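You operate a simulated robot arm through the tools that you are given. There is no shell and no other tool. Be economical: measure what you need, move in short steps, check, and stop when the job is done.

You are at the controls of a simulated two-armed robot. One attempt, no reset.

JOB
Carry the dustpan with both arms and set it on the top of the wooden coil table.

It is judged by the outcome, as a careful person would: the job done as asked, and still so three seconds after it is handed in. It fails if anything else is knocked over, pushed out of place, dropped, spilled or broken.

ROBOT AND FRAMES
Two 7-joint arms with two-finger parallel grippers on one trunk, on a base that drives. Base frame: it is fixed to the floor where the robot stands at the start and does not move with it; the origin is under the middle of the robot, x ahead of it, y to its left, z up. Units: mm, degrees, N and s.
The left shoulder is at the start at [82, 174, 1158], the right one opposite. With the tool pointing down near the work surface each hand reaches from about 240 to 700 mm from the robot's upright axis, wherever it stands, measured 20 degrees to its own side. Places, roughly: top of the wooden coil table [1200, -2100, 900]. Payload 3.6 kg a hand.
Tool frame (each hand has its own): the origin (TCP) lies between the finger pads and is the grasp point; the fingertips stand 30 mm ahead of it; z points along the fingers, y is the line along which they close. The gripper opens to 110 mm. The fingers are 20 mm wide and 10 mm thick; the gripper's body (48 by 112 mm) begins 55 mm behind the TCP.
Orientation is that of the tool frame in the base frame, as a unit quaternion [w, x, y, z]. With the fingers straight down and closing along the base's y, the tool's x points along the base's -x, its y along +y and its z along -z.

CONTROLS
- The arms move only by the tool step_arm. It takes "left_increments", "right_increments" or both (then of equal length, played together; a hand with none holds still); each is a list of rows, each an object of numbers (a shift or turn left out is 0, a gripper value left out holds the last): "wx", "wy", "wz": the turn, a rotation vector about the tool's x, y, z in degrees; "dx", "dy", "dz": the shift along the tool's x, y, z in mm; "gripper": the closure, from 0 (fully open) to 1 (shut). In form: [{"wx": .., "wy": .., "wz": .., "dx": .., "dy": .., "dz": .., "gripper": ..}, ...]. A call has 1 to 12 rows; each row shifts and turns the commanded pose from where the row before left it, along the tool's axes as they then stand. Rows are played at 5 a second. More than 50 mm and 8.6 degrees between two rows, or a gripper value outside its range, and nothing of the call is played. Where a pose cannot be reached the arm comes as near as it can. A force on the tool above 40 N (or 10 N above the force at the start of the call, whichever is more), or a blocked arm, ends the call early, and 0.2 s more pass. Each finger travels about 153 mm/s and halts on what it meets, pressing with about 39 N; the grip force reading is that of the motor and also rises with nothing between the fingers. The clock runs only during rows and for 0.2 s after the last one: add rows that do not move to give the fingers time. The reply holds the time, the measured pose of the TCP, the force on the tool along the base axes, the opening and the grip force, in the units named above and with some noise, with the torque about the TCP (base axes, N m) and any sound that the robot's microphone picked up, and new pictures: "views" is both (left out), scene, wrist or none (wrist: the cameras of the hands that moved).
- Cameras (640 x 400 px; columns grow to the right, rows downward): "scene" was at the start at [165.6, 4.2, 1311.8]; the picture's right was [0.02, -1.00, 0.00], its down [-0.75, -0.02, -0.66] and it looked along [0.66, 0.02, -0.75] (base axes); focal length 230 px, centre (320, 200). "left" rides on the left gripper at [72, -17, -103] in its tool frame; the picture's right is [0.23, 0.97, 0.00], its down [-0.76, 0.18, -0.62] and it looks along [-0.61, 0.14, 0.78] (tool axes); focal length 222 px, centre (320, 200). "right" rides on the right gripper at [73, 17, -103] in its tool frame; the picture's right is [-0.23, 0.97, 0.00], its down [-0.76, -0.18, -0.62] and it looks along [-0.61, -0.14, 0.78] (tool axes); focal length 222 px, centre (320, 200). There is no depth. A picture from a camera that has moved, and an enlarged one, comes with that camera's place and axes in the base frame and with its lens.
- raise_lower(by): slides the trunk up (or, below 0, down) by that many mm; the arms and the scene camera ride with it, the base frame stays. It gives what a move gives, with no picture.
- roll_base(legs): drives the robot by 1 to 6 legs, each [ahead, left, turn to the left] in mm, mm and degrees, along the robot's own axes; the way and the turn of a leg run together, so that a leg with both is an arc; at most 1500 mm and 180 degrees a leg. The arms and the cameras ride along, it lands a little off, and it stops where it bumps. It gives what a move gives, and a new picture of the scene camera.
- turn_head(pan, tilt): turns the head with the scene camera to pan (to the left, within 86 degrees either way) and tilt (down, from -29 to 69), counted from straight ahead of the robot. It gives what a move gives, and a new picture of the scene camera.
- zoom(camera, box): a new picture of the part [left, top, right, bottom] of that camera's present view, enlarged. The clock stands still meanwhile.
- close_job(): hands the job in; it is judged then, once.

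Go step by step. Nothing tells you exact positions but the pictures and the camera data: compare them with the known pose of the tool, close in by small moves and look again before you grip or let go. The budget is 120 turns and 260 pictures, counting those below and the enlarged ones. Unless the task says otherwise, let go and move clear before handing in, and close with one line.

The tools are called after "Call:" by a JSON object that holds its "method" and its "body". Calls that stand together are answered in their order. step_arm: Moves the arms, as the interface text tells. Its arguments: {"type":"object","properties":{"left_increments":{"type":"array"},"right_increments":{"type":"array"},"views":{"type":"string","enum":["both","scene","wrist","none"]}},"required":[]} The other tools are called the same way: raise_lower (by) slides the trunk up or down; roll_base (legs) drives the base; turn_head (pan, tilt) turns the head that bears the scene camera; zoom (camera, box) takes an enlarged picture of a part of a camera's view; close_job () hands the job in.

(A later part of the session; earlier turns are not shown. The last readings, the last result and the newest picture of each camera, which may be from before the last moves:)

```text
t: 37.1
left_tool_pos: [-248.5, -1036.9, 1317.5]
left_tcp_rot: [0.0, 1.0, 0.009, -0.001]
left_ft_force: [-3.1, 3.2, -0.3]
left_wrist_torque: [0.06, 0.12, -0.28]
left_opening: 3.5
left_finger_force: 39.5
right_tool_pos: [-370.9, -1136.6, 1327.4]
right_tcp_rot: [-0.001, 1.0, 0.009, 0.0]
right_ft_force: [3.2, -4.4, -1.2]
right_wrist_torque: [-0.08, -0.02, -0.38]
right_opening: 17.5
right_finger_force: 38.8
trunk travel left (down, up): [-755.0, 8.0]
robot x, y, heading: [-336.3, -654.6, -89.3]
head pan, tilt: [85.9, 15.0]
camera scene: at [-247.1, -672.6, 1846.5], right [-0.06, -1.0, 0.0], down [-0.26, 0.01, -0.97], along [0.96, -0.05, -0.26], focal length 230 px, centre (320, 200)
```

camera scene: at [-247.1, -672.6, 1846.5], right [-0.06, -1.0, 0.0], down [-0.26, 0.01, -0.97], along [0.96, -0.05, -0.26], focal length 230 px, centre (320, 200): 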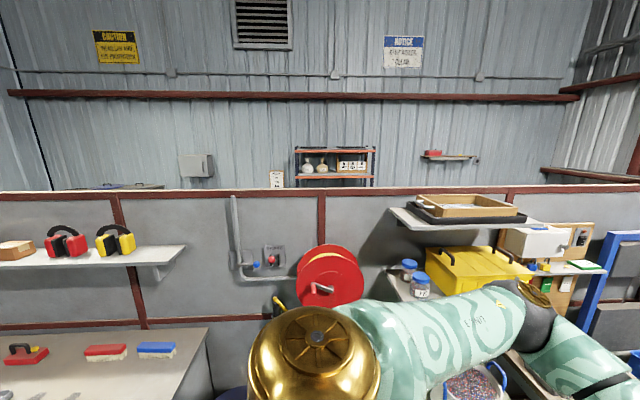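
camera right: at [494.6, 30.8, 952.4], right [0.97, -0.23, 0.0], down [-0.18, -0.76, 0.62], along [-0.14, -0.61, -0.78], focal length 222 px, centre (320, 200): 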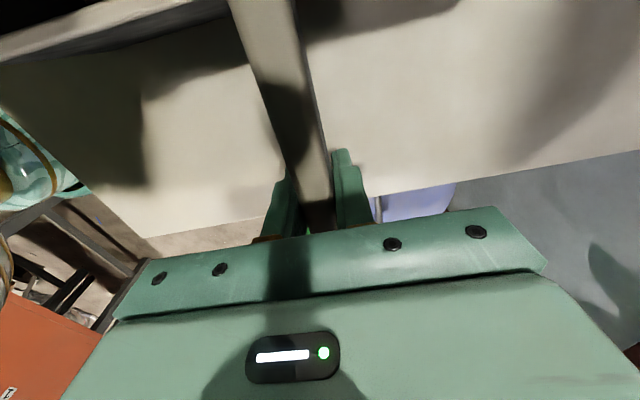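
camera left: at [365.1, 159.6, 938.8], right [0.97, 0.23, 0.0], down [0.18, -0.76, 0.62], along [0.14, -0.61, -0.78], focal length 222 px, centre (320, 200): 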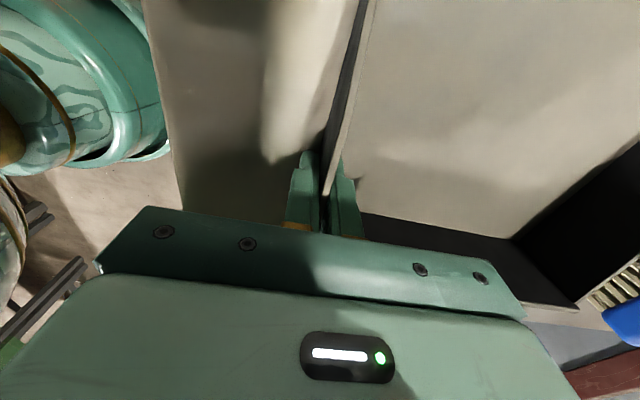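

The target spot lies behind the grey partition. I'll turn left to find the way around it.

Call:
{"method": "roll_base", "body": {"legs": [[0, 0, 90]]}}

Call:
{"method": "turn_head", "body": {"pan": 50, "tilt": 15}}

Call:
{"method": "turn_head", "body": {"pan": 86, "tilt": 15}}

```text
t: 41.3
left_tool_pos: [42.8, -571.0, 1316.8]
left_tcp_rot: [0.0, 0.706, 0.709, 0.0]
left_ft_force: [-4.5, -1.6, -0.1]
left_wrist_torque: [-0.05, 0.12, -0.34]
left_opening: 3.4
left_finger_force: 38.7
right_tool_pos: [140.5, -696.6, 1328.2]
right_tcp_rot: [0.001, 0.704, 0.71, 0.0]
right_ft_force: [5.2, 1.6, -1.6]
right_wrist_torque: [0.02, -0.09, -0.4]
right_opening: 17.5
right_finger_force: 38.7
trunk travel left (down, up): [-755.0, 8.0]
robot x, y, heading: [-338.3, -655.8, 0.5]
head pan, tilt: [85.9, 15.0]
camera scene: at [-323.7, -563.5, 1846.5], right [1.0, -0.07, 0.0], down [-0.02, -0.26, -0.97], along [0.06, 0.96, -0.26], focal length 230 px, centre (320, 200)
```

scene: 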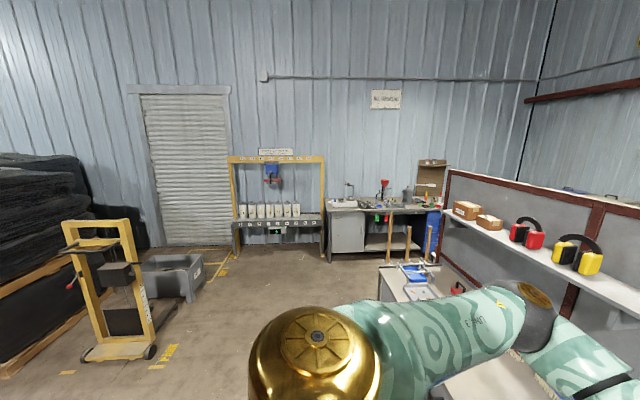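

```text
t: 42.4
left_tool_pos: [41.9, -572.9, 1317.6]
left_tcp_rot: [0.001, 0.705, 0.709, -0.001]
left_ft_force: [-2.6, -2.5, 0.0]
left_wrist_torque: [-0.22, 0.06, -0.21]
left_opening: 3.4
left_finger_force: 38.9
right_tool_pos: [141.2, -696.0, 1329.1]
right_tcp_rot: [-0.001, 0.705, 0.71, -0.001]
right_ft_force: [1.9, 2.2, -1.7]
right_wrist_torque: [0.09, -0.08, -0.33]
right_opening: 17.4
right_finger_force: 38.9
trunk travel left (down, up): [-755.0, 8.0]
robot x, y, heading: [-339.5, -659.5, 0.5]
head pan, tilt: [50.0, 15.0]
camera scene: at [-270.3, -584.6, 1846.4], right [0.77, -0.64, 0.0], down [-0.17, -0.2, -0.97], along [0.62, 0.74, -0.26], focal length 230 px, centre (320, 200)
```

scene: 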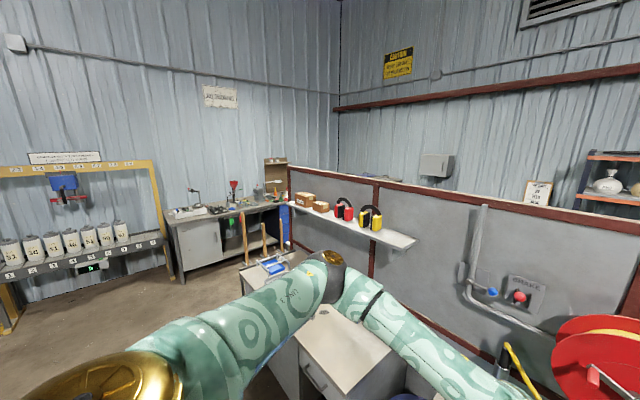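

```text
t: 43.4
left_tool_pos: [41.7, -571.6, 1316.3]
left_tcp_rot: [0.001, 0.705, 0.709, 0.0]
left_ft_force: [-3.8, -3.1, -1.1]
left_wrist_torque: [-0.21, 0.07, -0.27]
left_opening: 3.1
left_finger_force: 39.1
right_tool_pos: [139.5, -697.3, 1328.6]
right_tcp_rot: [0.0, 0.704, 0.71, 0.0]
right_ft_force: [3.7, 3.1, -1.6]
right_wrist_torque: [0.14, -0.02, -0.4]
right_opening: 17.5
right_finger_force: 38.8
trunk travel left (down, up): [-755.0, 8.0]
robot x, y, heading: [-335.0, -658.8, 0.5]
head pan, tilt: [85.9, 15.0]
camera scene: at [-323.6, -563.3, 1846.5], right [1.0, -0.07, 0.0], down [-0.02, -0.26, -0.97], along [0.06, 0.96, -0.26], focal length 230 px, centre (320, 200)
```

scene: 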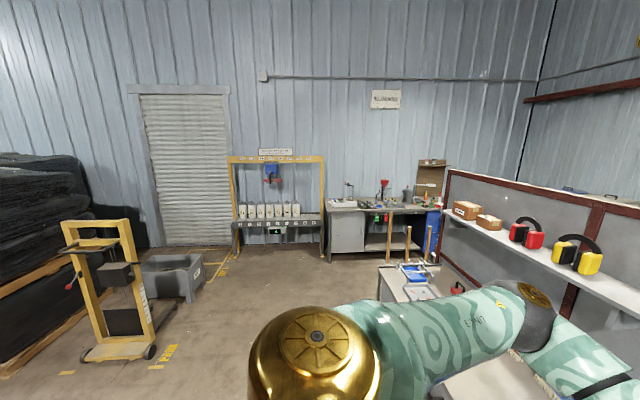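

The partition ends near y≈1340, and there is a gap before the far bench at y≈2585. I'll sidestep left to line up with that passage.

Call:
{"method": "roll_base", "body": {"legs": [[-150, 1300, 0], [0, 1250, 0]]}}

Call:
{"method": "turn_head", "body": {"pan": 0, "tilt": 25}}

```text
t: 56.0
left_tool_pos: [-166.5, 2021.9, 1317.7]
left_tcp_rot: [0.001, 0.694, 0.72, 0.0]
left_ft_force: [-5.2, -0.9, -0.9]
left_wrist_torque: [-0.03, 0.13, -0.27]
left_opening: 3.4
left_finger_force: 39.5
right_tool_pos: [-63.5, 1899.8, 1328.0]
right_tcp_rot: [0.0, 0.695, 0.719, 0.0]
right_ft_force: [3.9, 1.5, -0.3]
right_wrist_torque: [-0.02, -0.07, -0.34]
right_opening: 17.5
right_finger_force: 38.7
trunk travel left (down, up): [-755.0, 8.0]
robot x, y, heading: [-544.7, 1926.8, 1.9]
head pan, tilt: [85.9, 15.0]
camera scene: at [-531.4, 2020.0, 1846.5], right [1.0, -0.04, 0.0], down [-0.01, -0.26, -0.97], along [0.04, 0.97, -0.26], focal length 230 px, centre (320, 200)
```

scene: 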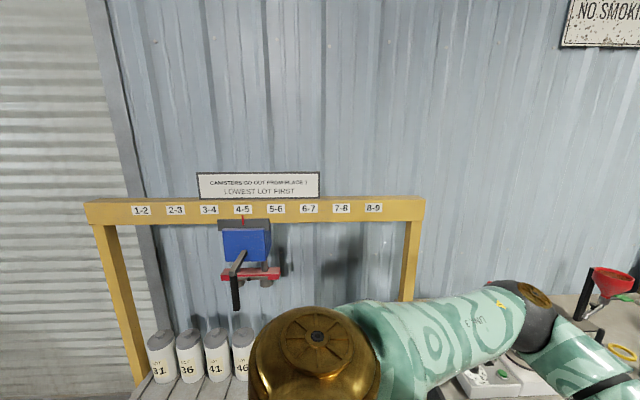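

```text
t: 57.6
left_tool_pos: [-165.2, 2022.0, 1318.3]
left_tcp_rot: [0.001, 0.695, 0.719, -0.001]
left_ft_force: [-2.3, -3.1, 0.5]
left_wrist_torque: [-0.21, 0.04, -0.23]
left_opening: 3.3
left_finger_force: 38.8
right_tool_pos: [-65.6, 1900.9, 1328.0]
right_tcp_rot: [0.0, 0.694, 0.72, 0.0]
right_ft_force: [2.8, 2.7, -1.2]
right_wrist_torque: [0.15, -0.03, -0.31]
right_opening: 17.1
right_finger_force: 39.7
trunk travel left (down, up): [-755.0, 8.0]
robot x, y, heading: [-541.0, 1924.3, 2.2]
head pan, tilt: [0.0, 25.0]
camera scene: at [-442.8, 1930.4, 1830.2], right [0.03, -1.0, 0.0], down [-0.42, -0.01, -0.91], along [0.91, 0.03, -0.42], focal length 230 px, centre (320, 200)
```

scene: 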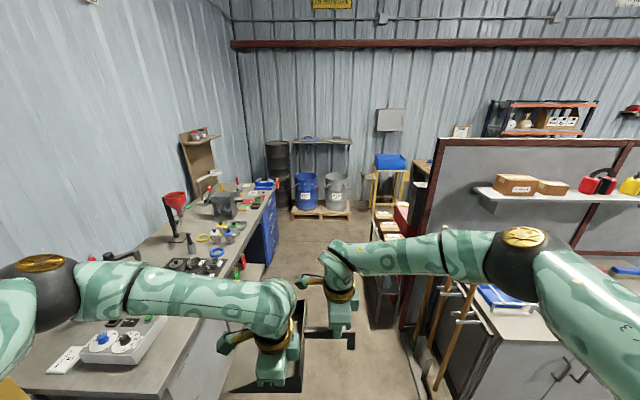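

Call:
{"method": "zoom", "body": {"camera": "scene", "box": [230, 100, 470, 390]}}

Call:
{"method": "turn_head", "body": {"pan": -15, "tilt": 45}}

```text
1.38 times, centred on (350, 245) of scene
camera zoom: at [-442.8, 1930.4, 1830.2], right [0.03, -1.0, 0.0], down [-0.42, -0.01, -0.91], along [0.91, 0.03, -0.42], focal length 317 px, centre (279, 138)
```

zoom: 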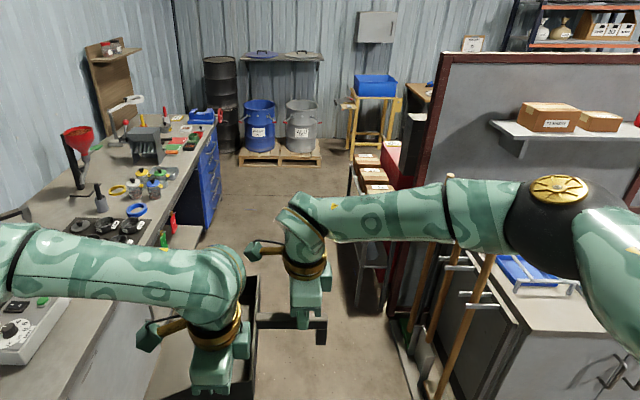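

```text
t: 58.4
left_tool_pos: [-165.2, 2022.8, 1316.7]
left_tcp_rot: [0.001, 0.695, 0.719, -0.001]
left_ft_force: [-2.2, -3.5, 0.1]
left_wrist_torque: [-0.13, 0.05, -0.23]
left_opening: 3.2
left_finger_force: 38.9
right_tool_pos: [-64.3, 1900.0, 1327.3]
right_tcp_rot: [0.0, 0.694, 0.72, 0.0]
right_ft_force: [2.2, 3.4, -1.5]
right_wrist_torque: [0.13, -0.03, -0.35]
right_opening: 17.4
right_finger_force: 38.9
trunk travel left (down, up): [-755.0, 8.0]
robot x, y, heading: [-540.0, 1926.5, 1.7]
head pan, tilt: [-15.0, 45.0]
camera scene: at [-455.6, 1908.9, 1799.7], right [-0.23, -0.97, 0.0], down [-0.69, 0.16, -0.71], along [0.69, -0.16, -0.71], focal length 230 px, centre (320, 200)
```

scene: 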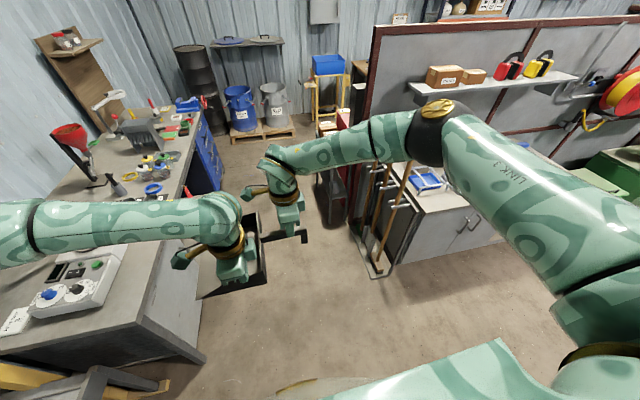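

The corridor is about 1 m wide, centred on y≈1960. I'll straighten up and advance into it.

Call:
{"method": "roll_base", "body": {"legs": [[0, 30, -1.9], [1350, 0, 0]]}}

Call:
{"method": "turn_head", "body": {"pan": -45, "tilt": 30}}

```text
t: 65.7
left_tool_pos: [1199.5, 2066.3, 1317.7]
left_tcp_rot: [0.0, 0.698, 0.716, -0.001]
left_ft_force: [-3.2, -0.2, -1.1]
left_wrist_torque: [-0.05, 0.12, -0.24]
left_opening: 3.4
left_finger_force: 39.6
right_tool_pos: [1299.8, 1942.7, 1328.1]
right_tcp_rot: [0.001, 0.698, 0.716, 0.0]
right_ft_force: [2.9, 1.5, -0.6]
right_wrist_torque: [-0.01, -0.06, -0.31]
right_opening: 17.3
right_finger_force: 39.3
trunk travel left (down, up): [-755.0, 8.0]
robot x, y, heading: [820.7, 1977.0, 1.3]
head pan, tilt: [-15.0, 45.0]
camera scene: at [907.7, 1955.9, 1799.6], right [-0.24, -0.97, 0.0], down [-0.69, 0.17, -0.71], along [0.69, -0.17, -0.71], focal length 230 px, centre (320, 200)
```

scene: 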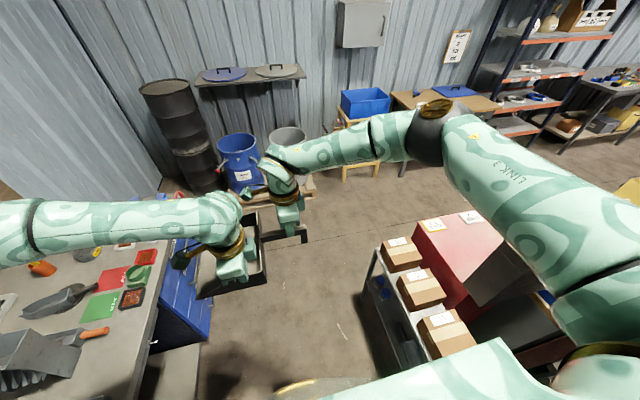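

```text
t: 66.7
left_tool_pos: [1198.2, 2066.7, 1316.5]
left_tcp_rot: [0.001, 0.699, 0.715, -0.002]
left_ft_force: [-2.0, -2.3, 0.2]
left_wrist_torque: [-0.2, 0.06, -0.18]
left_opening: 3.3
left_finger_force: 38.9
right_tool_pos: [1299.6, 1943.6, 1327.3]
right_tcp_rot: [0.0, 0.698, 0.716, 0.0]
right_ft_force: [0.5, 2.0, -1.7]
right_wrist_torque: [0.03, -0.05, -0.26]
right_opening: 17.3
right_finger_force: 39.1
trunk travel left (down, up): [-755.0, 8.0]
robot x, y, heading: [818.9, 1971.3, 1.5]
head pan, tilt: [-45.0, 30.0]
camera scene: at [894.8, 1912.8, 1822.2], right [-0.69, -0.72, 0.0], down [-0.36, 0.34, -0.87], along [0.63, -0.6, -0.5], focal length 230 px, centre (320, 200)
```

scene: 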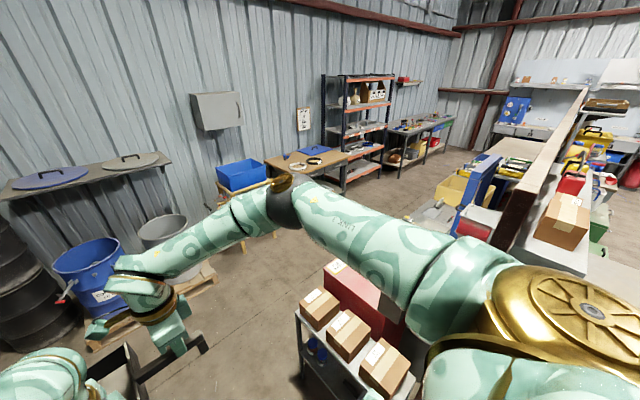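

Call:
{"method": "zoom", "body": {"camera": "scene", "box": [370, 80, 640, 260]}}

```text
2.22 times, centred on (505, 170) of scene
camera zoom: at [894.8, 1912.8, 1822.2], right [-0.69, -0.72, 0.0], down [-0.36, 0.34, -0.87], along [0.63, -0.6, -0.5], focal length 511 px, centre (-91, 267)
```

zoom: 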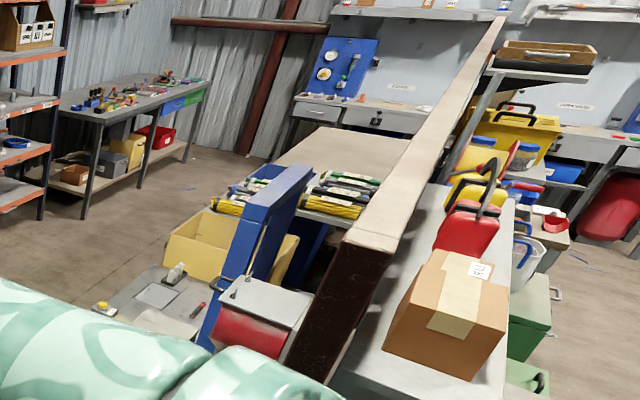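

The coil rack is visible behind the partition. Past it is an empty wide wooden-topped table at about x 900–1460, y −1465 to −2500, which matches the given place. I'll drive clear of the corridor and turn right into the aisle.

Call:
{"method": "roll_base", "body": {"legs": [[1100, 0, 0], [0, 0, -91.5]]}}

Call:
{"method": "turn_head", "body": {"pan": 5, "tilt": 28}}

```text
t: 76.2
left_tool_pos: [2010.0, 1618.0, 1317.8]
left_tcp_rot: [0.001, 1.0, 0.001, -0.002]
left_ft_force: [-1.0, 3.3, -0.4]
left_wrist_torque: [0.1, 0.06, -0.19]
left_opening: 3.0
left_finger_force: 38.9
right_tool_pos: [1885.5, 1521.4, 1327.2]
right_tcp_rot: [0.0, 1.0, 0.003, 0.0]
right_ft_force: [0.0, -2.8, -0.9]
right_wrist_torque: [-0.06, -0.03, -0.26]
right_opening: 17.3
right_finger_force: 38.6
trunk travel left (down, up): [-755.0, 8.0]
robot x, y, heading: [1924.5, 1997.8, -89.8]
head pan, tilt: [-45.0, 30.0]
camera scene: at [1857.9, 1926.7, 1822.2], right [-0.71, 0.71, 0.0], down [0.35, 0.35, -0.87], along [-0.61, -0.61, -0.5], focal length 230 px, centre (320, 200)
```

scene: 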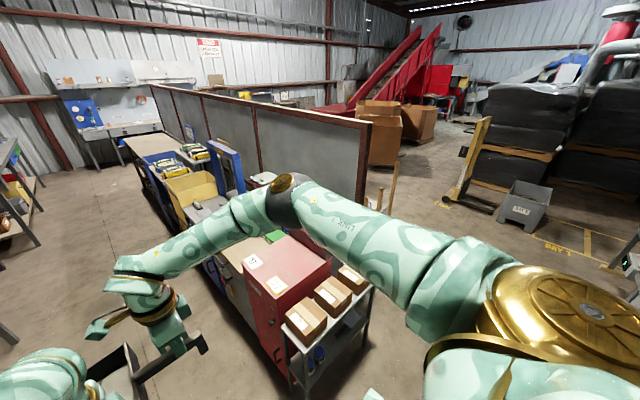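

```text
t: 77.3
left_tool_pos: [2009.6, 1618.4, 1317.4]
left_tcp_rot: [-0.001, 1.0, 0.002, -0.001]
left_ft_force: [-1.3, 1.9, -0.9]
left_wrist_torque: [0.02, 0.22, -0.19]
left_opening: 3.5
left_finger_force: 39.3
right_tool_pos: [1883.5, 1521.2, 1327.1]
right_tcp_rot: [0.0, 1.0, 0.003, -0.001]
right_ft_force: [1.8, -1.6, -0.9]
right_wrist_torque: [-0.02, -0.11, -0.25]
right_opening: 17.2
right_finger_force: 39.1
trunk travel left (down, up): [-755.0, 8.0]
robot x, y, heading: [1922.2, 2000.8, -90.1]
head pan, tilt: [5.0, 28.0]
camera scene: at [1929.6, 1900.0, 1825.4], right [-1.0, -0.09, 0.0], down [-0.04, 0.47, -0.88], along [0.08, -0.88, -0.47], focal length 230 px, centre (320, 200)
```

scene: 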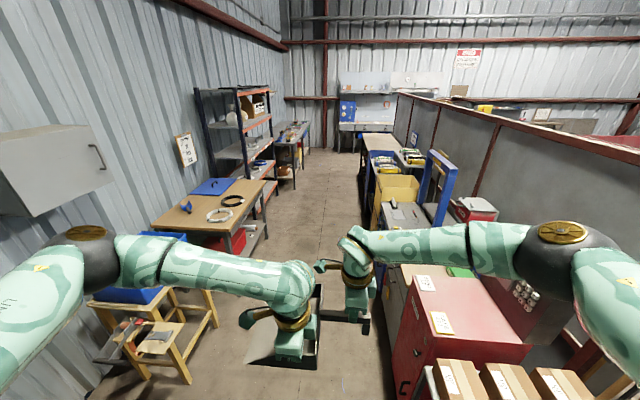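

Call:
{"method": "zoom", "body": {"camera": "scene", "box": [320, 80, 480, 220]}}

Call:
{"method": "zoom", "body": {"camera": "scene", "box": [140, 80, 340, 280]}}

```text
2.86 times, centred on (400, 150) of scene
camera zoom: at [1929.6, 1900.0, 1825.4], right [-1.0, -0.09, 0.0], down [-0.04, 0.47, -0.88], along [0.08, -0.88, -0.47], focal length 657 px, centre (91, 343)
```

zoom: 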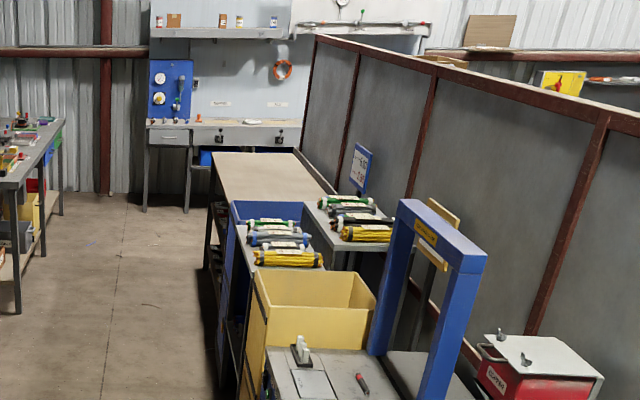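

```text
2.00 times, centred on (240, 180) of scene
camera zoom: at [1929.6, 1900.0, 1825.4], right [-1.0, -0.09, 0.0], down [-0.04, 0.47, -0.88], along [0.08, -0.88, -0.47], focal length 460 px, centre (480, 240)
```

zoom: 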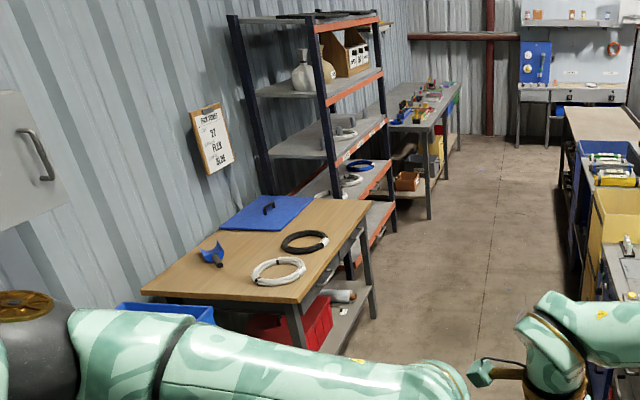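

There is also a wooden table with wire coils on the left, at about (2940, 330). The given place matches the far table beside the partition, so I'll get closer before deciding.

Call:
{"method": "roll_base", "body": {"legs": [[1000, 130, 0], [1000, 0, 0]]}}

Call:
{"method": "turn_head", "body": {"pan": -22, "tilt": 25}}

Call:
{"method": "turn_head", "body": {"pan": 65, "tilt": 35}}

```text
t: 87.4
left_tool_pos: [2141.9, -390.4, 1318.0]
left_tcp_rot: [0.0, 1.0, 0.0, -0.001]
left_ft_force: [-0.2, 2.2, -1.2]
left_wrist_torque: [0.12, 0.06, -0.18]
left_opening: 3.3
left_finger_force: 38.7
right_tool_pos: [2017.2, -487.8, 1327.0]
right_tcp_rot: [-0.001, 1.0, 0.0, 0.0]
right_ft_force: [0.0, -2.2, -0.7]
right_wrist_torque: [-0.02, 0.0, -0.21]
right_opening: 17.6
right_finger_force: 39.2
trunk travel left (down, up): [-755.0, 8.0]
robot x, y, heading: [2059.1, -12.9, -89.9]
head pan, tilt: [5.0, 28.0]
camera scene: at [2062.5, -109.9, 1825.4], right [-1.0, -0.09, 0.0], down [-0.04, 0.47, -0.88], along [0.08, -0.88, -0.47], focal length 230 px, centre (320, 200)
```

scene: 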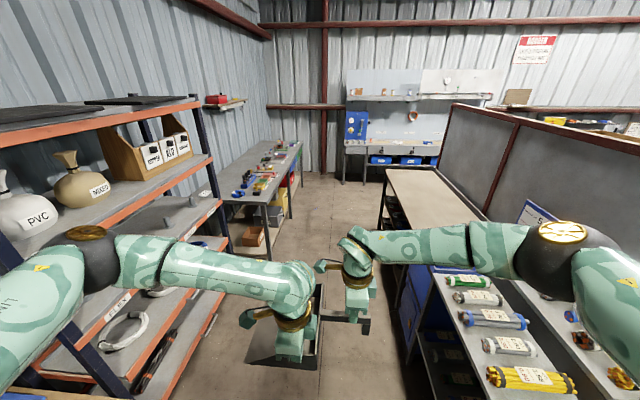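

```text
t: 88.3
left_tool_pos: [2141.5, -392.5, 1316.9]
left_tcp_rot: [-0.001, 1.0, 0.001, -0.001]
left_ft_force: [-2.6, 1.3, -1.5]
left_wrist_torque: [0.02, 0.15, -0.13]
left_opening: 3.2
left_finger_force: 38.9
right_tool_pos: [2017.0, -489.1, 1328.5]
right_tcp_rot: [0.0, 1.0, 0.002, 0.0]
right_ft_force: [1.6, -1.0, -0.7]
right_wrist_torque: [-0.01, -0.05, -0.24]
right_opening: 17.3
right_finger_force: 39.3
trunk travel left (down, up): [-755.0, 8.0]
robot x, y, heading: [2053.8, -11.1, -90.0]
head pan, tilt: [-22.0, 25.0]
camera scene: at [2020.1, -105.4, 1830.2], right [-0.93, 0.37, 0.0], down [0.16, 0.39, -0.91], along [-0.34, -0.84, -0.42], focal length 230 px, centre (320, 200)
```

scene: 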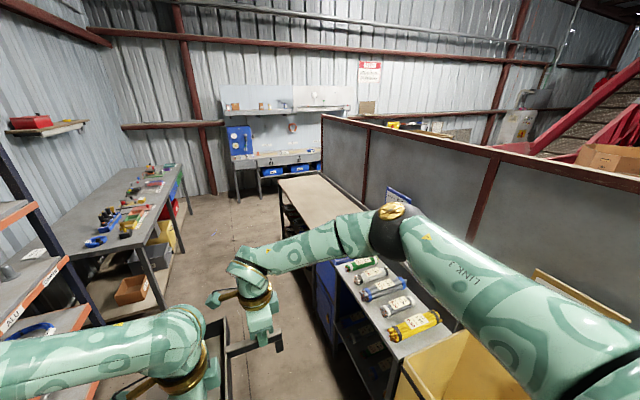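

```text
t: 89.9
left_tool_pos: [2141.8, -391.7, 1317.0]
left_tcp_rot: [-0.001, 1.0, 0.0, -0.001]
left_ft_force: [-1.3, 1.9, 0.0]
left_wrist_torque: [0.04, 0.05, -0.18]
left_opening: 3.1
left_finger_force: 38.6
right_tool_pos: [2016.6, -489.5, 1327.9]
right_tcp_rot: [0.0, 1.0, 0.0, 0.0]
right_ft_force: [2.0, -1.8, 0.1]
right_wrist_torque: [0.0, -0.01, -0.27]
right_opening: 17.2
right_finger_force: 39.5
trunk travel left (down, up): [-755.0, 8.0]
robot x, y, heading: [2057.1, -8.5, -90.0]
head pan, tilt: [65.0, 35.0]
camera scene: at [2134.3, -57.1, 1814.5], right [-0.42, -0.91, 0.0], down [-0.52, 0.24, -0.82], along [0.74, -0.35, -0.57], focal length 230 px, centre (320, 200)
```

scene: 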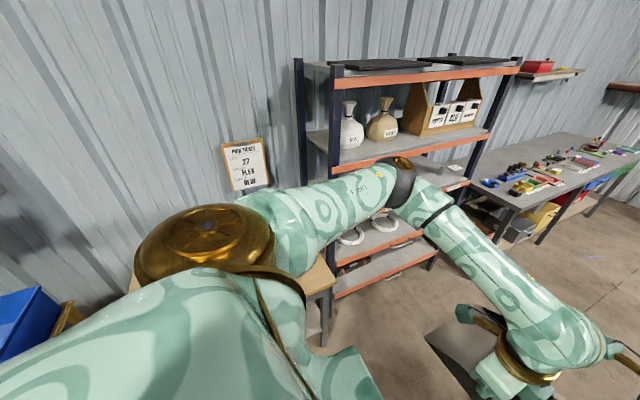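

Call:
{"method": "roll_base", "body": {"legs": [[1200, 0, 0]]}}

Call:
{"method": "turn_head", "body": {"pan": -50, "tilt": 35}}

```text
t: 95.9
left_tool_pos: [2144.4, -1573.6, 1317.2]
left_tcp_rot: [0.0, 1.0, 0.001, 0.0]
left_ft_force: [-1.1, 3.4, -1.2]
left_wrist_torque: [0.04, 0.03, -0.14]
left_opening: 3.3
left_finger_force: 39.0
right_tool_pos: [2019.6, -1670.7, 1328.1]
right_tcp_rot: [0.0, 1.0, 0.003, 0.0]
right_ft_force: [0.2, -1.6, -0.2]
right_wrist_torque: [0.01, 0.03, -0.25]
right_opening: 17.3
right_finger_force: 38.9
trunk travel left (down, up): [-755.0, 8.0]
robot x, y, heading: [2059.2, -1197.3, -89.7]
head pan, tilt: [65.0, 35.0]
camera scene: at [2136.0, -1239.3, 1814.5], right [-0.42, -0.91, 0.0], down [-0.52, 0.24, -0.82], along [0.74, -0.34, -0.57], focal length 230 px, centre (320, 200)
```

scene: 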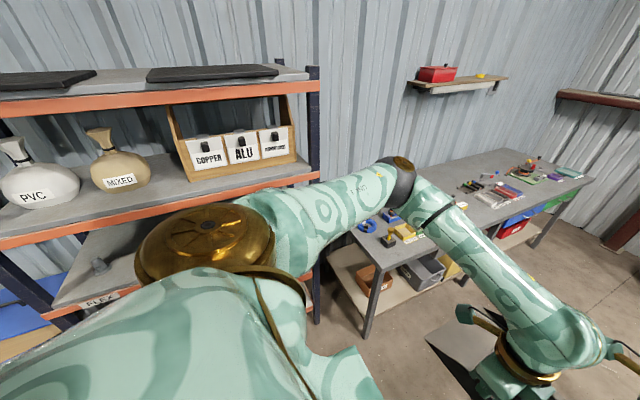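

```text
t: 97.9
left_tool_pos: [2143.8, -1574.3, 1317.8]
left_tcp_rot: [0.0, 1.0, 0.001, 0.0]
left_ft_force: [-1.7, 1.3, -0.4]
left_wrist_torque: [0.02, 0.12, -0.14]
left_opening: 3.4
left_finger_force: 38.7
right_tool_pos: [2018.2, -1672.4, 1327.6]
right_tcp_rot: [0.001, 1.0, 0.003, 0.0]
right_ft_force: [1.9, -1.3, -1.1]
right_wrist_torque: [0.03, -0.07, -0.18]
right_opening: 17.3
right_finger_force: 39.4
trunk travel left (down, up): [-755.0, 8.0]
robot x, y, heading: [2057.7, -1194.0, -89.8]
head pan, tilt: [-50.0, 35.0]
camera scene: at [1988.8, -1259.9, 1814.4], right [-0.65, 0.76, 0.0], down [0.44, 0.37, -0.82], along [-0.63, -0.53, -0.57], focal length 230 px, centre (320, 200)
```

scene: 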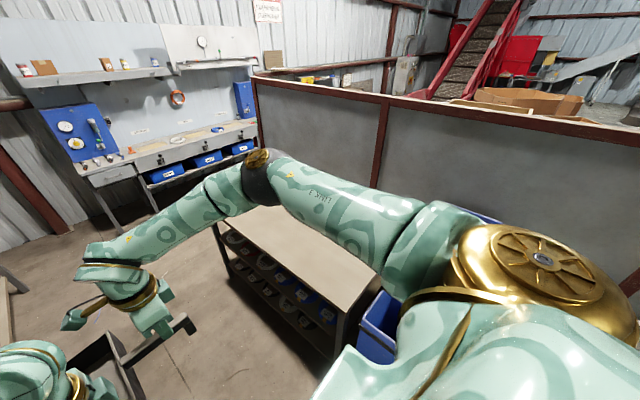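

Call:
{"method": "zoom", "body": {"camera": "scene", "box": [200, 190, 400, 370]}}

```text
2.22 times, centred on (300, 280) of scene
camera zoom: at [1988.8, -1259.9, 1814.4], right [-0.65, 0.76, 0.0], down [0.44, 0.37, -0.82], along [-0.63, -0.53, -0.57], focal length 511 px, centre (364, 22)
```

zoom: 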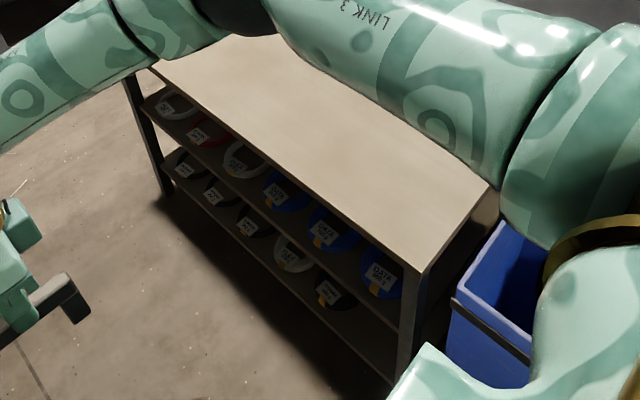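

The shelves under this table are full of wire coils and it stands at the given place, so this is the wooden coil table. Its top is empty, with the front edge at x≈1530 and y from −1513 to −2429. I'll turn to face it and sidestep to its middle.

Call:
{"method": "roll_base", "body": {"legs": [[0, 0, -90], [0, 760, 0]]}}

Call:
{"method": "turn_head", "body": {"pan": 0, "tilt": 55}}

```text
t: 105.9
left_tool_pos: [1669.0, -2043.1, 1317.2]
left_tcp_rot: [0.002, -0.706, 0.708, 0.0]
left_ft_force: [2.3, 1.3, -1.3]
left_wrist_torque: [0.02, -0.06, -0.11]
left_opening: 3.2
left_finger_force: 39.1
right_tool_pos: [1572.4, -1917.9, 1328.0]
right_tcp_rot: [0.0, -0.707, 0.707, 0.0]
right_ft_force: [-1.5, -0.9, 0.6]
right_wrist_torque: [-0.04, -0.01, -0.21]
right_opening: 17.2
right_finger_force: 39.4
trunk travel left (down, up): [-755.0, 8.0]
robot x, y, heading: [2053.3, -1961.6, 180.0]
head pan, tilt: [-50.0, 35.0]
camera scene: at [1979.8, -1889.6, 1814.4], right [0.77, 0.64, 0.0], down [0.37, -0.44, -0.82], along [-0.53, 0.63, -0.57], focal length 230 px, centre (320, 200)
```

scene: 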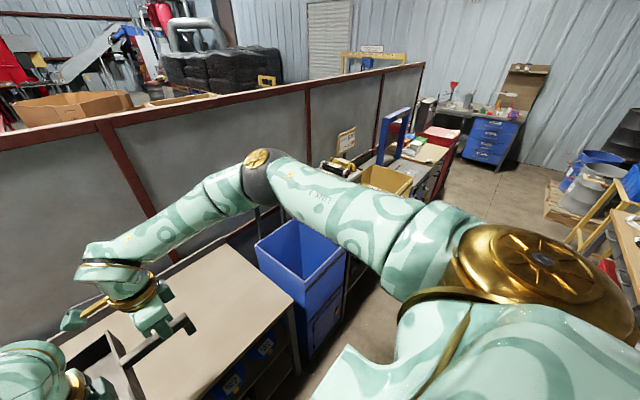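

```text
t: 107.1
left_tool_pos: [1669.6, -2044.3, 1316.8]
left_tcp_rot: [0.002, -0.707, 0.707, 0.0]
left_ft_force: [0.8, 1.3, -0.7]
left_wrist_torque: [0.09, -0.03, -0.09]
left_opening: 3.4
left_finger_force: 39.6
right_tool_pos: [1570.9, -1918.6, 1328.0]
right_tcp_rot: [0.001, -0.707, 0.708, 0.0]
right_ft_force: [-0.9, -2.5, -1.0]
right_wrist_torque: [-0.06, -0.02, -0.21]
right_opening: 17.3
right_finger_force: 39.5
trunk travel left (down, up): [-755.0, 8.0]
robot x, y, heading: [2052.2, -1957.1, 179.8]
head pan, tilt: [0.0, 55.0]
camera scene: at [1964.2, -1957.6, 1786.2], right [0.0, 1.0, 0.0], down [0.82, 0.0, -0.57], along [-0.57, 0.0, -0.82], focal length 230 px, centre (320, 200)
```

scene: 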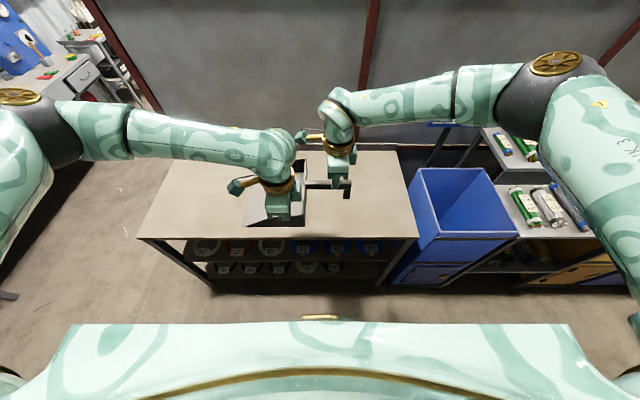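

The table top is clear. I'll drive up so the pan sits well inside the edge, then lower most of the way.

Call:
{"method": "roll_base", "body": {"legs": [[220, 0, 0]]}}

Call:
{"method": "raise_lower", "body": {"by": -300}}

Call:
{"method": "turn_head", "body": {"pan": 0, "tilt": 55}}

Call:
{"method": "step_arm", "body": {"left_increments": [{}], "right_increments": [{}], "views": "wrist"}}

```text
t: 108.8
left_tool_pos: [1448.4, -2044.7, 1317.7]
left_tcp_rot: [-0.001, 0.708, -0.706, 0.0]
left_ft_force: [1.1, 1.4, -0.7]
left_wrist_torque: [0.03, -0.02, -0.08]
left_opening: 3.3
left_finger_force: 39.2
right_tool_pos: [1351.1, -1918.6, 1328.3]
right_tcp_rot: [0.0, 0.708, -0.706, 0.0]
right_ft_force: [-1.6, -1.6, -0.2]
right_wrist_torque: [-0.02, -0.08, -0.16]
right_opening: 17.3
right_finger_force: 39.3
trunk travel left (down, up): [-755.0, 8.0]
robot x, y, heading: [1823.3, -1958.4, -180.0]
head pan, tilt: [0.0, 55.0]
camera scene: at [1743.7, -1958.0, 1786.3], right [0.0, 1.0, 0.0], down [0.82, 0.0, -0.57], along [-0.57, 0.0, -0.82], focal length 230 px, centre (320, 200)
```

scene: 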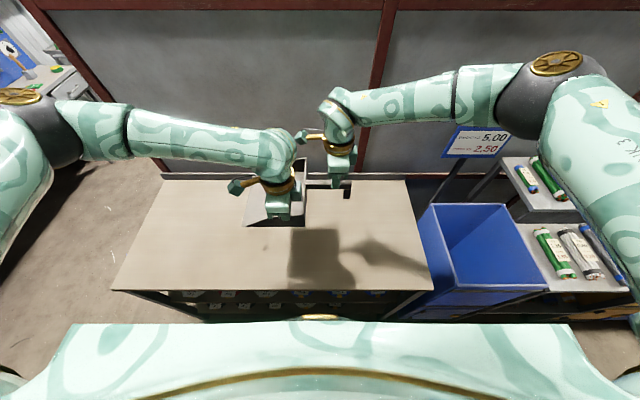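

```text
t: 111.8
left_tool_pos: [1446.9, -2044.4, 1017.2]
left_tcp_rot: [-0.001, 0.708, -0.707, 0.0]
left_ft_force: [0.6, 1.6, -0.8]
left_wrist_torque: [-0.15, -0.01, -0.07]
left_opening: 3.4
left_finger_force: 38.9
right_tool_pos: [1350.0, -1919.7, 1028.3]
right_tcp_rot: [0.0, 0.708, -0.706, 0.001]
right_ft_force: [-1.5, -2.2, -0.4]
right_wrist_torque: [0.19, -0.03, -0.2]
right_opening: 17.4
right_finger_force: 38.8
trunk travel left (down, up): [-455.0, 308.0]
robot x, y, heading: [1828.3, -1955.4, -179.8]
head pan, tilt: [0.0, 55.0]
```

```text
t: 112.4
left_tool_pos: [1446.6, -2045.1, 1017.1]
left_tcp_rot: [0.003, -0.707, 0.708, 0.001]
left_ft_force: [0.9, 0.5, -1.8]
left_wrist_torque: [0.05, -0.06, -0.07]
left_opening: 3.3
left_finger_force: 38.8
right_tool_pos: [1349.8, -1919.4, 1027.0]
right_tcp_rot: [0.0, 0.708, -0.707, 0.0]
right_ft_force: [-1.4, -1.0, -1.3]
right_wrist_torque: [0.08, -0.07, -0.18]
right_opening: 17.3
right_finger_force: 38.9
trunk travel left (down, up): [-455.0, 308.0]
robot x, y, heading: [1830.5, -1956.5, -180.0]
head pan, tilt: [0.0, 55.0]
camera scene: at [1720.5, -1958.0, 1485.6], right [0.0, 1.0, 0.0], down [0.82, 0.0, -0.57], along [-0.57, 0.0, -0.82], focal length 230 px, centre (320, 200)
```

scene: 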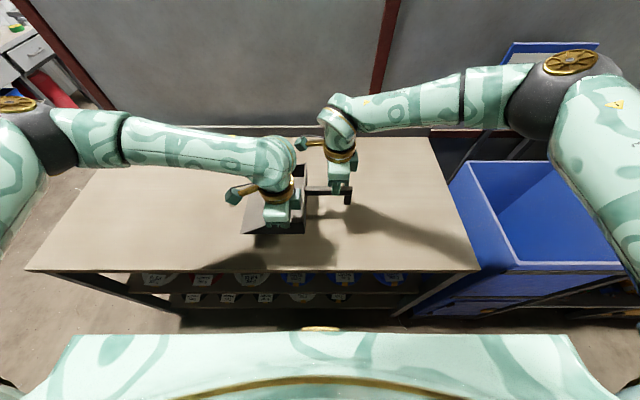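

```text
t: 112.8
left_tool_pos: [1447.9, -2044.3, 1016.4]
left_tcp_rot: [-0.001, 0.707, -0.707, -0.001]
left_ft_force: [1.5, 1.4, -0.4]
left_wrist_torque: [0.1, -0.03, -0.08]
left_opening: 3.2
left_finger_force: 38.8
right_tool_pos: [1349.4, -1921.0, 1028.9]
right_tcp_rot: [0.0, 0.708, -0.706, 0.0]
right_ft_force: [-1.6, -1.6, -0.9]
right_wrist_torque: [-0.05, -0.01, -0.2]
right_opening: 17.1
right_finger_force: 38.3
trunk travel left (down, up): [-455.0, 308.0]
robot x, y, heading: [1826.8, -1955.6, -180.0]
head pan, tilt: [0.0, 55.0]
camera right: at [1333.1, -1992.6, 1132.1], right [-0.97, 0.22, 0.0], down [0.18, 0.76, 0.62], along [0.14, 0.61, -0.78], focal length 222 px, centre (320, 200)
camera left: at [1464.2, -2117.4, 1119.9], right [-0.97, -0.23, 0.0], down [-0.18, 0.76, 0.62], along [-0.14, 0.61, -0.78], focal length 222 px, centre (320, 200)
```

right: 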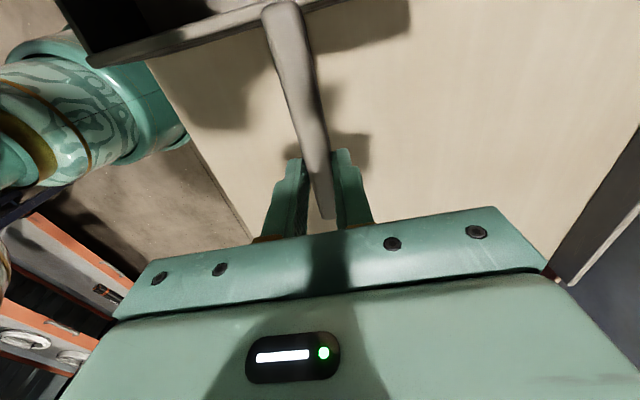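
left: 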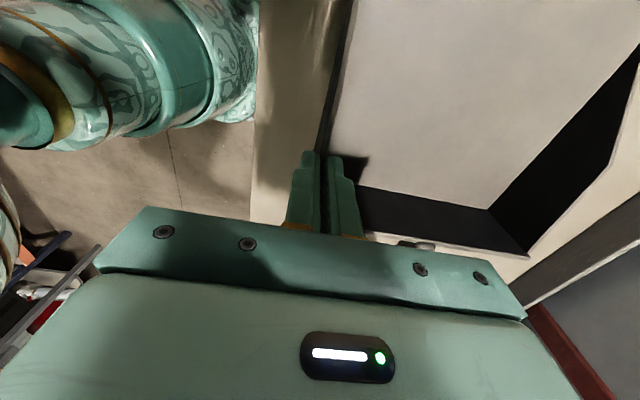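

The pan hangs over the middle of the table, bottom at about 969 and top surface at roughly 870–900. I'll lower it in small steps and watch the forces.

Call:
{"method": "raise_lower", "body": {"by": -40}}

Call:
{"method": "step_arm", "body": {"left_increments": [{"dz": 4}, {"dz": 4}, {"dz": 4}, {"dz": 4}], "right_increments": [{"dz": 4}, {"dz": 4}, {"dz": 4}, {"dz": 4}], "views": "scene"}}

Call:
{"method": "zoom", "body": {"camera": "scene", "box": [200, 120, 400, 290]}}

```text
t: 113.6
left_tool_pos: [1448.0, -2044.6, 977.9]
left_tcp_rot: [-0.002, 0.707, -0.707, -0.001]
left_ft_force: [1.2, 1.6, -0.6]
left_wrist_torque: [-0.11, 0.0, -0.06]
left_opening: 3.0
left_finger_force: 38.9
right_tool_pos: [1350.7, -1918.5, 989.6]
right_tcp_rot: [-0.001, -0.707, 0.707, 0.0]
right_ft_force: [-1.3, -1.3, -1.0]
right_wrist_torque: [0.2, -0.03, -0.14]
right_opening: 17.3
right_finger_force: 38.8
trunk travel left (down, up): [-415.0, 348.0]
robot x, y, heading: [1826.4, -1956.0, -179.7]
head pan, tilt: [0.0, 55.0]
```

```text
t: 114.6
left_tool_pos: [1447.0, -2043.2, 960.9]
left_tcp_rot: [0.002, -0.707, 0.707, 0.0]
left_ft_force: [5.4, -1.1, 2.3]
left_wrist_torque: [0.44, -0.1, -0.21]
left_opening: 3.2
left_finger_force: 38.8
right_tool_pos: [1349.1, -1920.2, 972.6]
right_tcp_rot: [0.0, 0.708, -0.706, -0.001]
right_ft_force: [-5.9, 1.3, -4.6]
right_wrist_torque: [0.08, 0.44, -0.35]
right_opening: 17.4
right_finger_force: 38.9
trunk travel left (down, up): [-415.0, 348.0]
robot x, y, heading: [1826.0, -1959.7, -180.2]
head pan, tilt: [0.0, 55.0]
camera scene: at [1711.3, -1958.0, 1445.3], right [0.0, 1.0, 0.0], down [0.82, 0.0, -0.57], along [-0.57, 0.0, -0.82], focal length 230 px, centre (320, 200)
```

scene: 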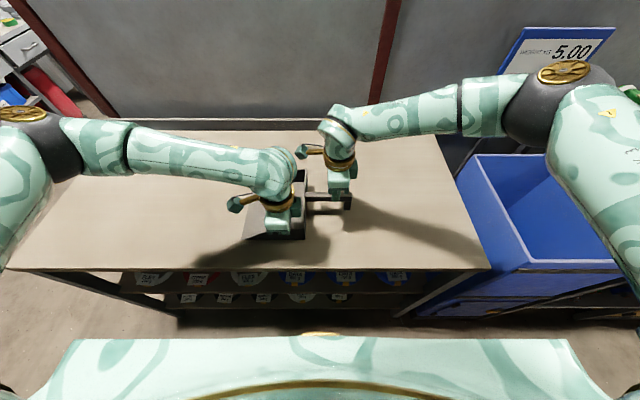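

```text
2.35 times, centred on (300, 205) of scene
camera zoom: at [1711.3, -1958.0, 1445.3], right [0.0, 1.0, 0.0], down [0.82, 0.0, -0.57], along [-0.57, 0.0, -0.82], focal length 541 px, centre (367, 188)
```

zoom: 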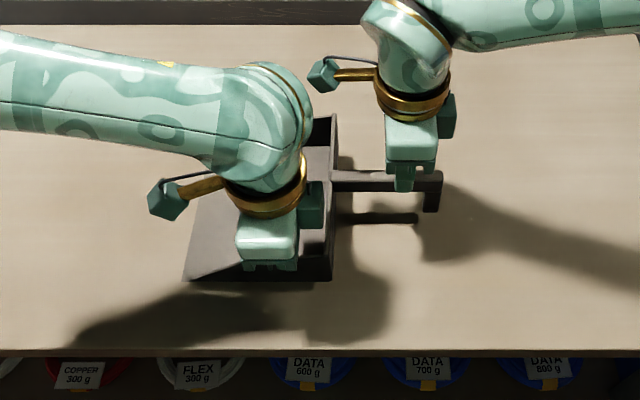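

Call:
{"method": "step_arm", "body": {"left_increments": [{"dz": 3}, {"dz": 3}, {}], "right_increments": [{"dz": 3}, {"dz": 3}, {}], "views": "none"}}

Call:
{"method": "step_arm", "body": {"left_increments": [{"dz": 3}, {"dz": 3}, {}], "right_increments": [{"dz": 3}, {"dz": 3}, {}], "views": "none"}}

```text
t: 115.4
left_tool_pos: [1447.7, -2045.6, 954.1]
left_tcp_rot: [0.001, -0.707, 0.707, -0.001]
left_ft_force: [3.4, -3.4, -3.8]
left_wrist_torque: [-0.42, -0.1, -0.05]
left_opening: 3.1
left_finger_force: 38.7
right_tool_pos: [1349.2, -1919.2, 964.0]
right_tcp_rot: [0.0, 0.708, -0.706, -0.001]
right_ft_force: [-3.7, 3.6, 2.3]
right_wrist_torque: [0.16, -0.25, -0.1]
right_opening: 17.3
right_finger_force: 39.3
trunk travel left (down, up): [-415.0, 348.0]
robot x, y, heading: [1828.4, -1957.9, -180.0]
head pan, tilt: [0.0, 55.0]
```

```text
t: 116.2
left_tool_pos: [1447.2, -2044.5, 949.2]
left_tcp_rot: [-0.001, 0.707, -0.707, 0.0]
left_ft_force: [5.5, -5.3, -2.0]
left_wrist_torque: [-0.14, -0.15, -0.03]
left_opening: 3.0
left_finger_force: 39.0
right_tool_pos: [1348.7, -1918.6, 960.2]
right_tcp_rot: [-0.001, 0.708, -0.706, -0.001]
right_ft_force: [-4.7, 5.2, 0.0]
right_wrist_torque: [0.1, -0.02, -0.03]
right_opening: 17.3
right_finger_force: 39.0
trunk travel left (down, up): [-415.0, 348.0]
robot x, y, heading: [1829.3, -1960.8, -179.9]
head pan, tilt: [0.0, 55.0]
```

No contact yet, so I'll keep going down in small steps.

Call:
{"method": "step_arm", "body": {"left_increments": [{"dz": 3}, {"dz": 3}, {}], "right_increments": [{"dz": 3}, {"dz": 3}, {}], "views": "none"}}

Call:
{"method": "step_arm", "body": {"left_increments": [{"dz": 3}, {"dz": 3}, {}], "right_increments": [{"dz": 3}, {"dz": 3}, {}], "views": "none"}}

Call:
{"method": "zoom", "body": {"camera": "scene", "box": [220, 150, 380, 270]}}

```text
t: 117.0
left_tool_pos: [1447.1, -2043.8, 943.1]
left_tcp_rot: [-0.002, 0.707, -0.707, -0.001]
left_ft_force: [5.7, -5.0, -1.0]
left_wrist_torque: [-0.07, -0.14, -0.04]
left_opening: 3.4
left_finger_force: 39.2
right_tool_pos: [1349.5, -1919.7, 954.1]
right_tcp_rot: [0.0, 0.709, -0.705, 0.0]
right_ft_force: [-5.5, 5.2, -0.4]
right_wrist_torque: [0.17, 0.13, -0.11]
right_opening: 17.2
right_finger_force: 39.3
trunk travel left (down, up): [-415.0, 348.0]
robot x, y, heading: [1825.9, -1961.8, -180.1]
head pan, tilt: [0.0, 55.0]
```

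```text
t: 117.8
left_tool_pos: [1446.9, -2044.0, 939.8]
left_tcp_rot: [-0.001, 0.707, -0.707, -0.002]
left_ft_force: [6.0, -14.2, 32.0]
left_wrist_torque: [-0.85, -0.15, -0.06]
left_opening: 3.3
left_finger_force: 39.1
right_tool_pos: [1349.8, -1918.7, 949.8]
right_tcp_rot: [0.002, 0.708, -0.706, -0.002]
right_ft_force: [-10.8, 13.2, 15.1]
right_wrist_torque: [-0.19, 0.26, -0.1]
right_opening: 17.3
right_finger_force: 39.4
trunk travel left (down, up): [-415.0, 348.0]
robot x, y, heading: [1826.0, -1957.6, -179.9]
head pan, tilt: [0.0, 55.0]
```

```text
3.33 times, centred on (300, 210) of scene
camera zoom: at [1714.3, -1957.6, 1446.1], right [0.0, 1.0, 0.0], down [0.82, 0.0, -0.57], along [-0.57, 0.0, -0.82], focal length 766 px, centre (387, 167)
```

zoom: 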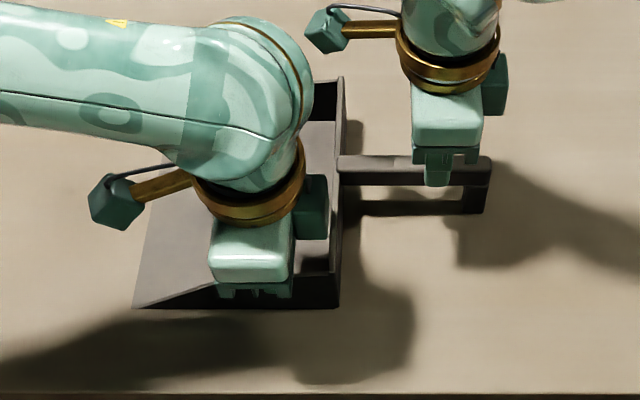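

The pan has made contact with the table. I'll ease up 1 mm, then open both grippers.

Call:
{"method": "step_arm", "body": {"left_increments": [{"dz": -1.5}, {}, {"gripper": 0.85}, {"gripper": 0.6}, {}], "right_increments": [{"dz": -1.5}, {}, {"gripper": 0.75}, {"gripper": 0.5}, {}]}}

```text
t: 119.0
left_tool_pos: [1446.9, -2045.0, 939.0]
left_tcp_rot: [-0.002, 0.707, -0.707, -0.001]
left_ft_force: [0.4, -0.7, -0.3]
left_wrist_torque: [0.02, -0.01, -0.01]
left_opening: 44.1
left_finger_force: 0.0
right_tool_pos: [1349.4, -1920.5, 948.5]
right_tcp_rot: [0.0, 0.708, -0.706, 0.001]
right_ft_force: [-0.4, -0.4, -1.0]
right_wrist_torque: [-0.01, 0.0, 0.0]
right_opening: 55.1
right_finger_force: 0.1
trunk travel left (down, up): [-415.0, 348.0]
robot x, y, heading: [1824.7, -1959.4, -180.0]
head pan, tilt: [0.0, 55.0]
camera scene: at [1711.4, -1958.0, 1445.3], right [0.0, 1.0, 0.0], down [0.82, 0.0, -0.57], along [-0.57, 0.0, -0.82], focal length 230 px, centre (320, 200)
camera right: at [1333.5, -1992.5, 1053.5], right [-0.97, 0.22, 0.0], down [0.17, 0.76, 0.62], along [0.14, 0.61, -0.78], focal length 222 px, centre (320, 200)
camera left: at [1464.2, -2116.9, 1041.0], right [-0.97, -0.23, 0.0], down [-0.18, 0.76, 0.62], along [-0.14, 0.61, -0.78], focal length 222 px, centre (320, 200)
```

scene: 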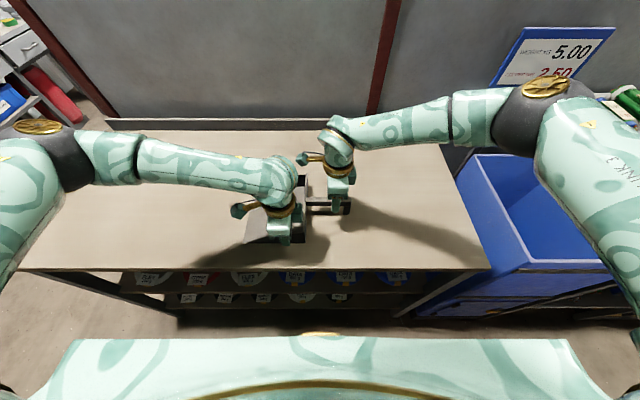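
right: 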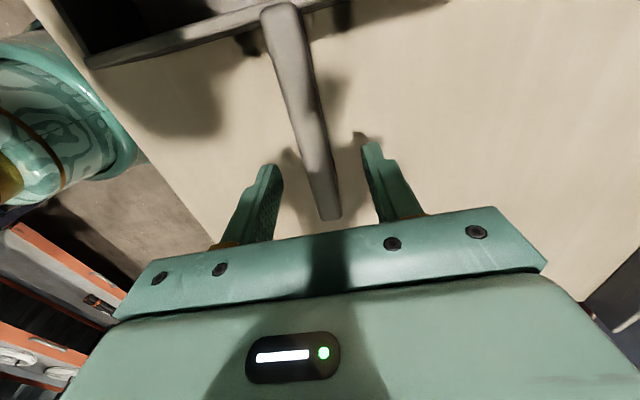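
left: 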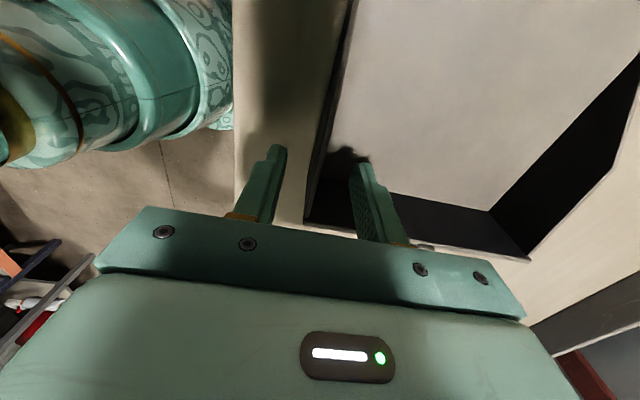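

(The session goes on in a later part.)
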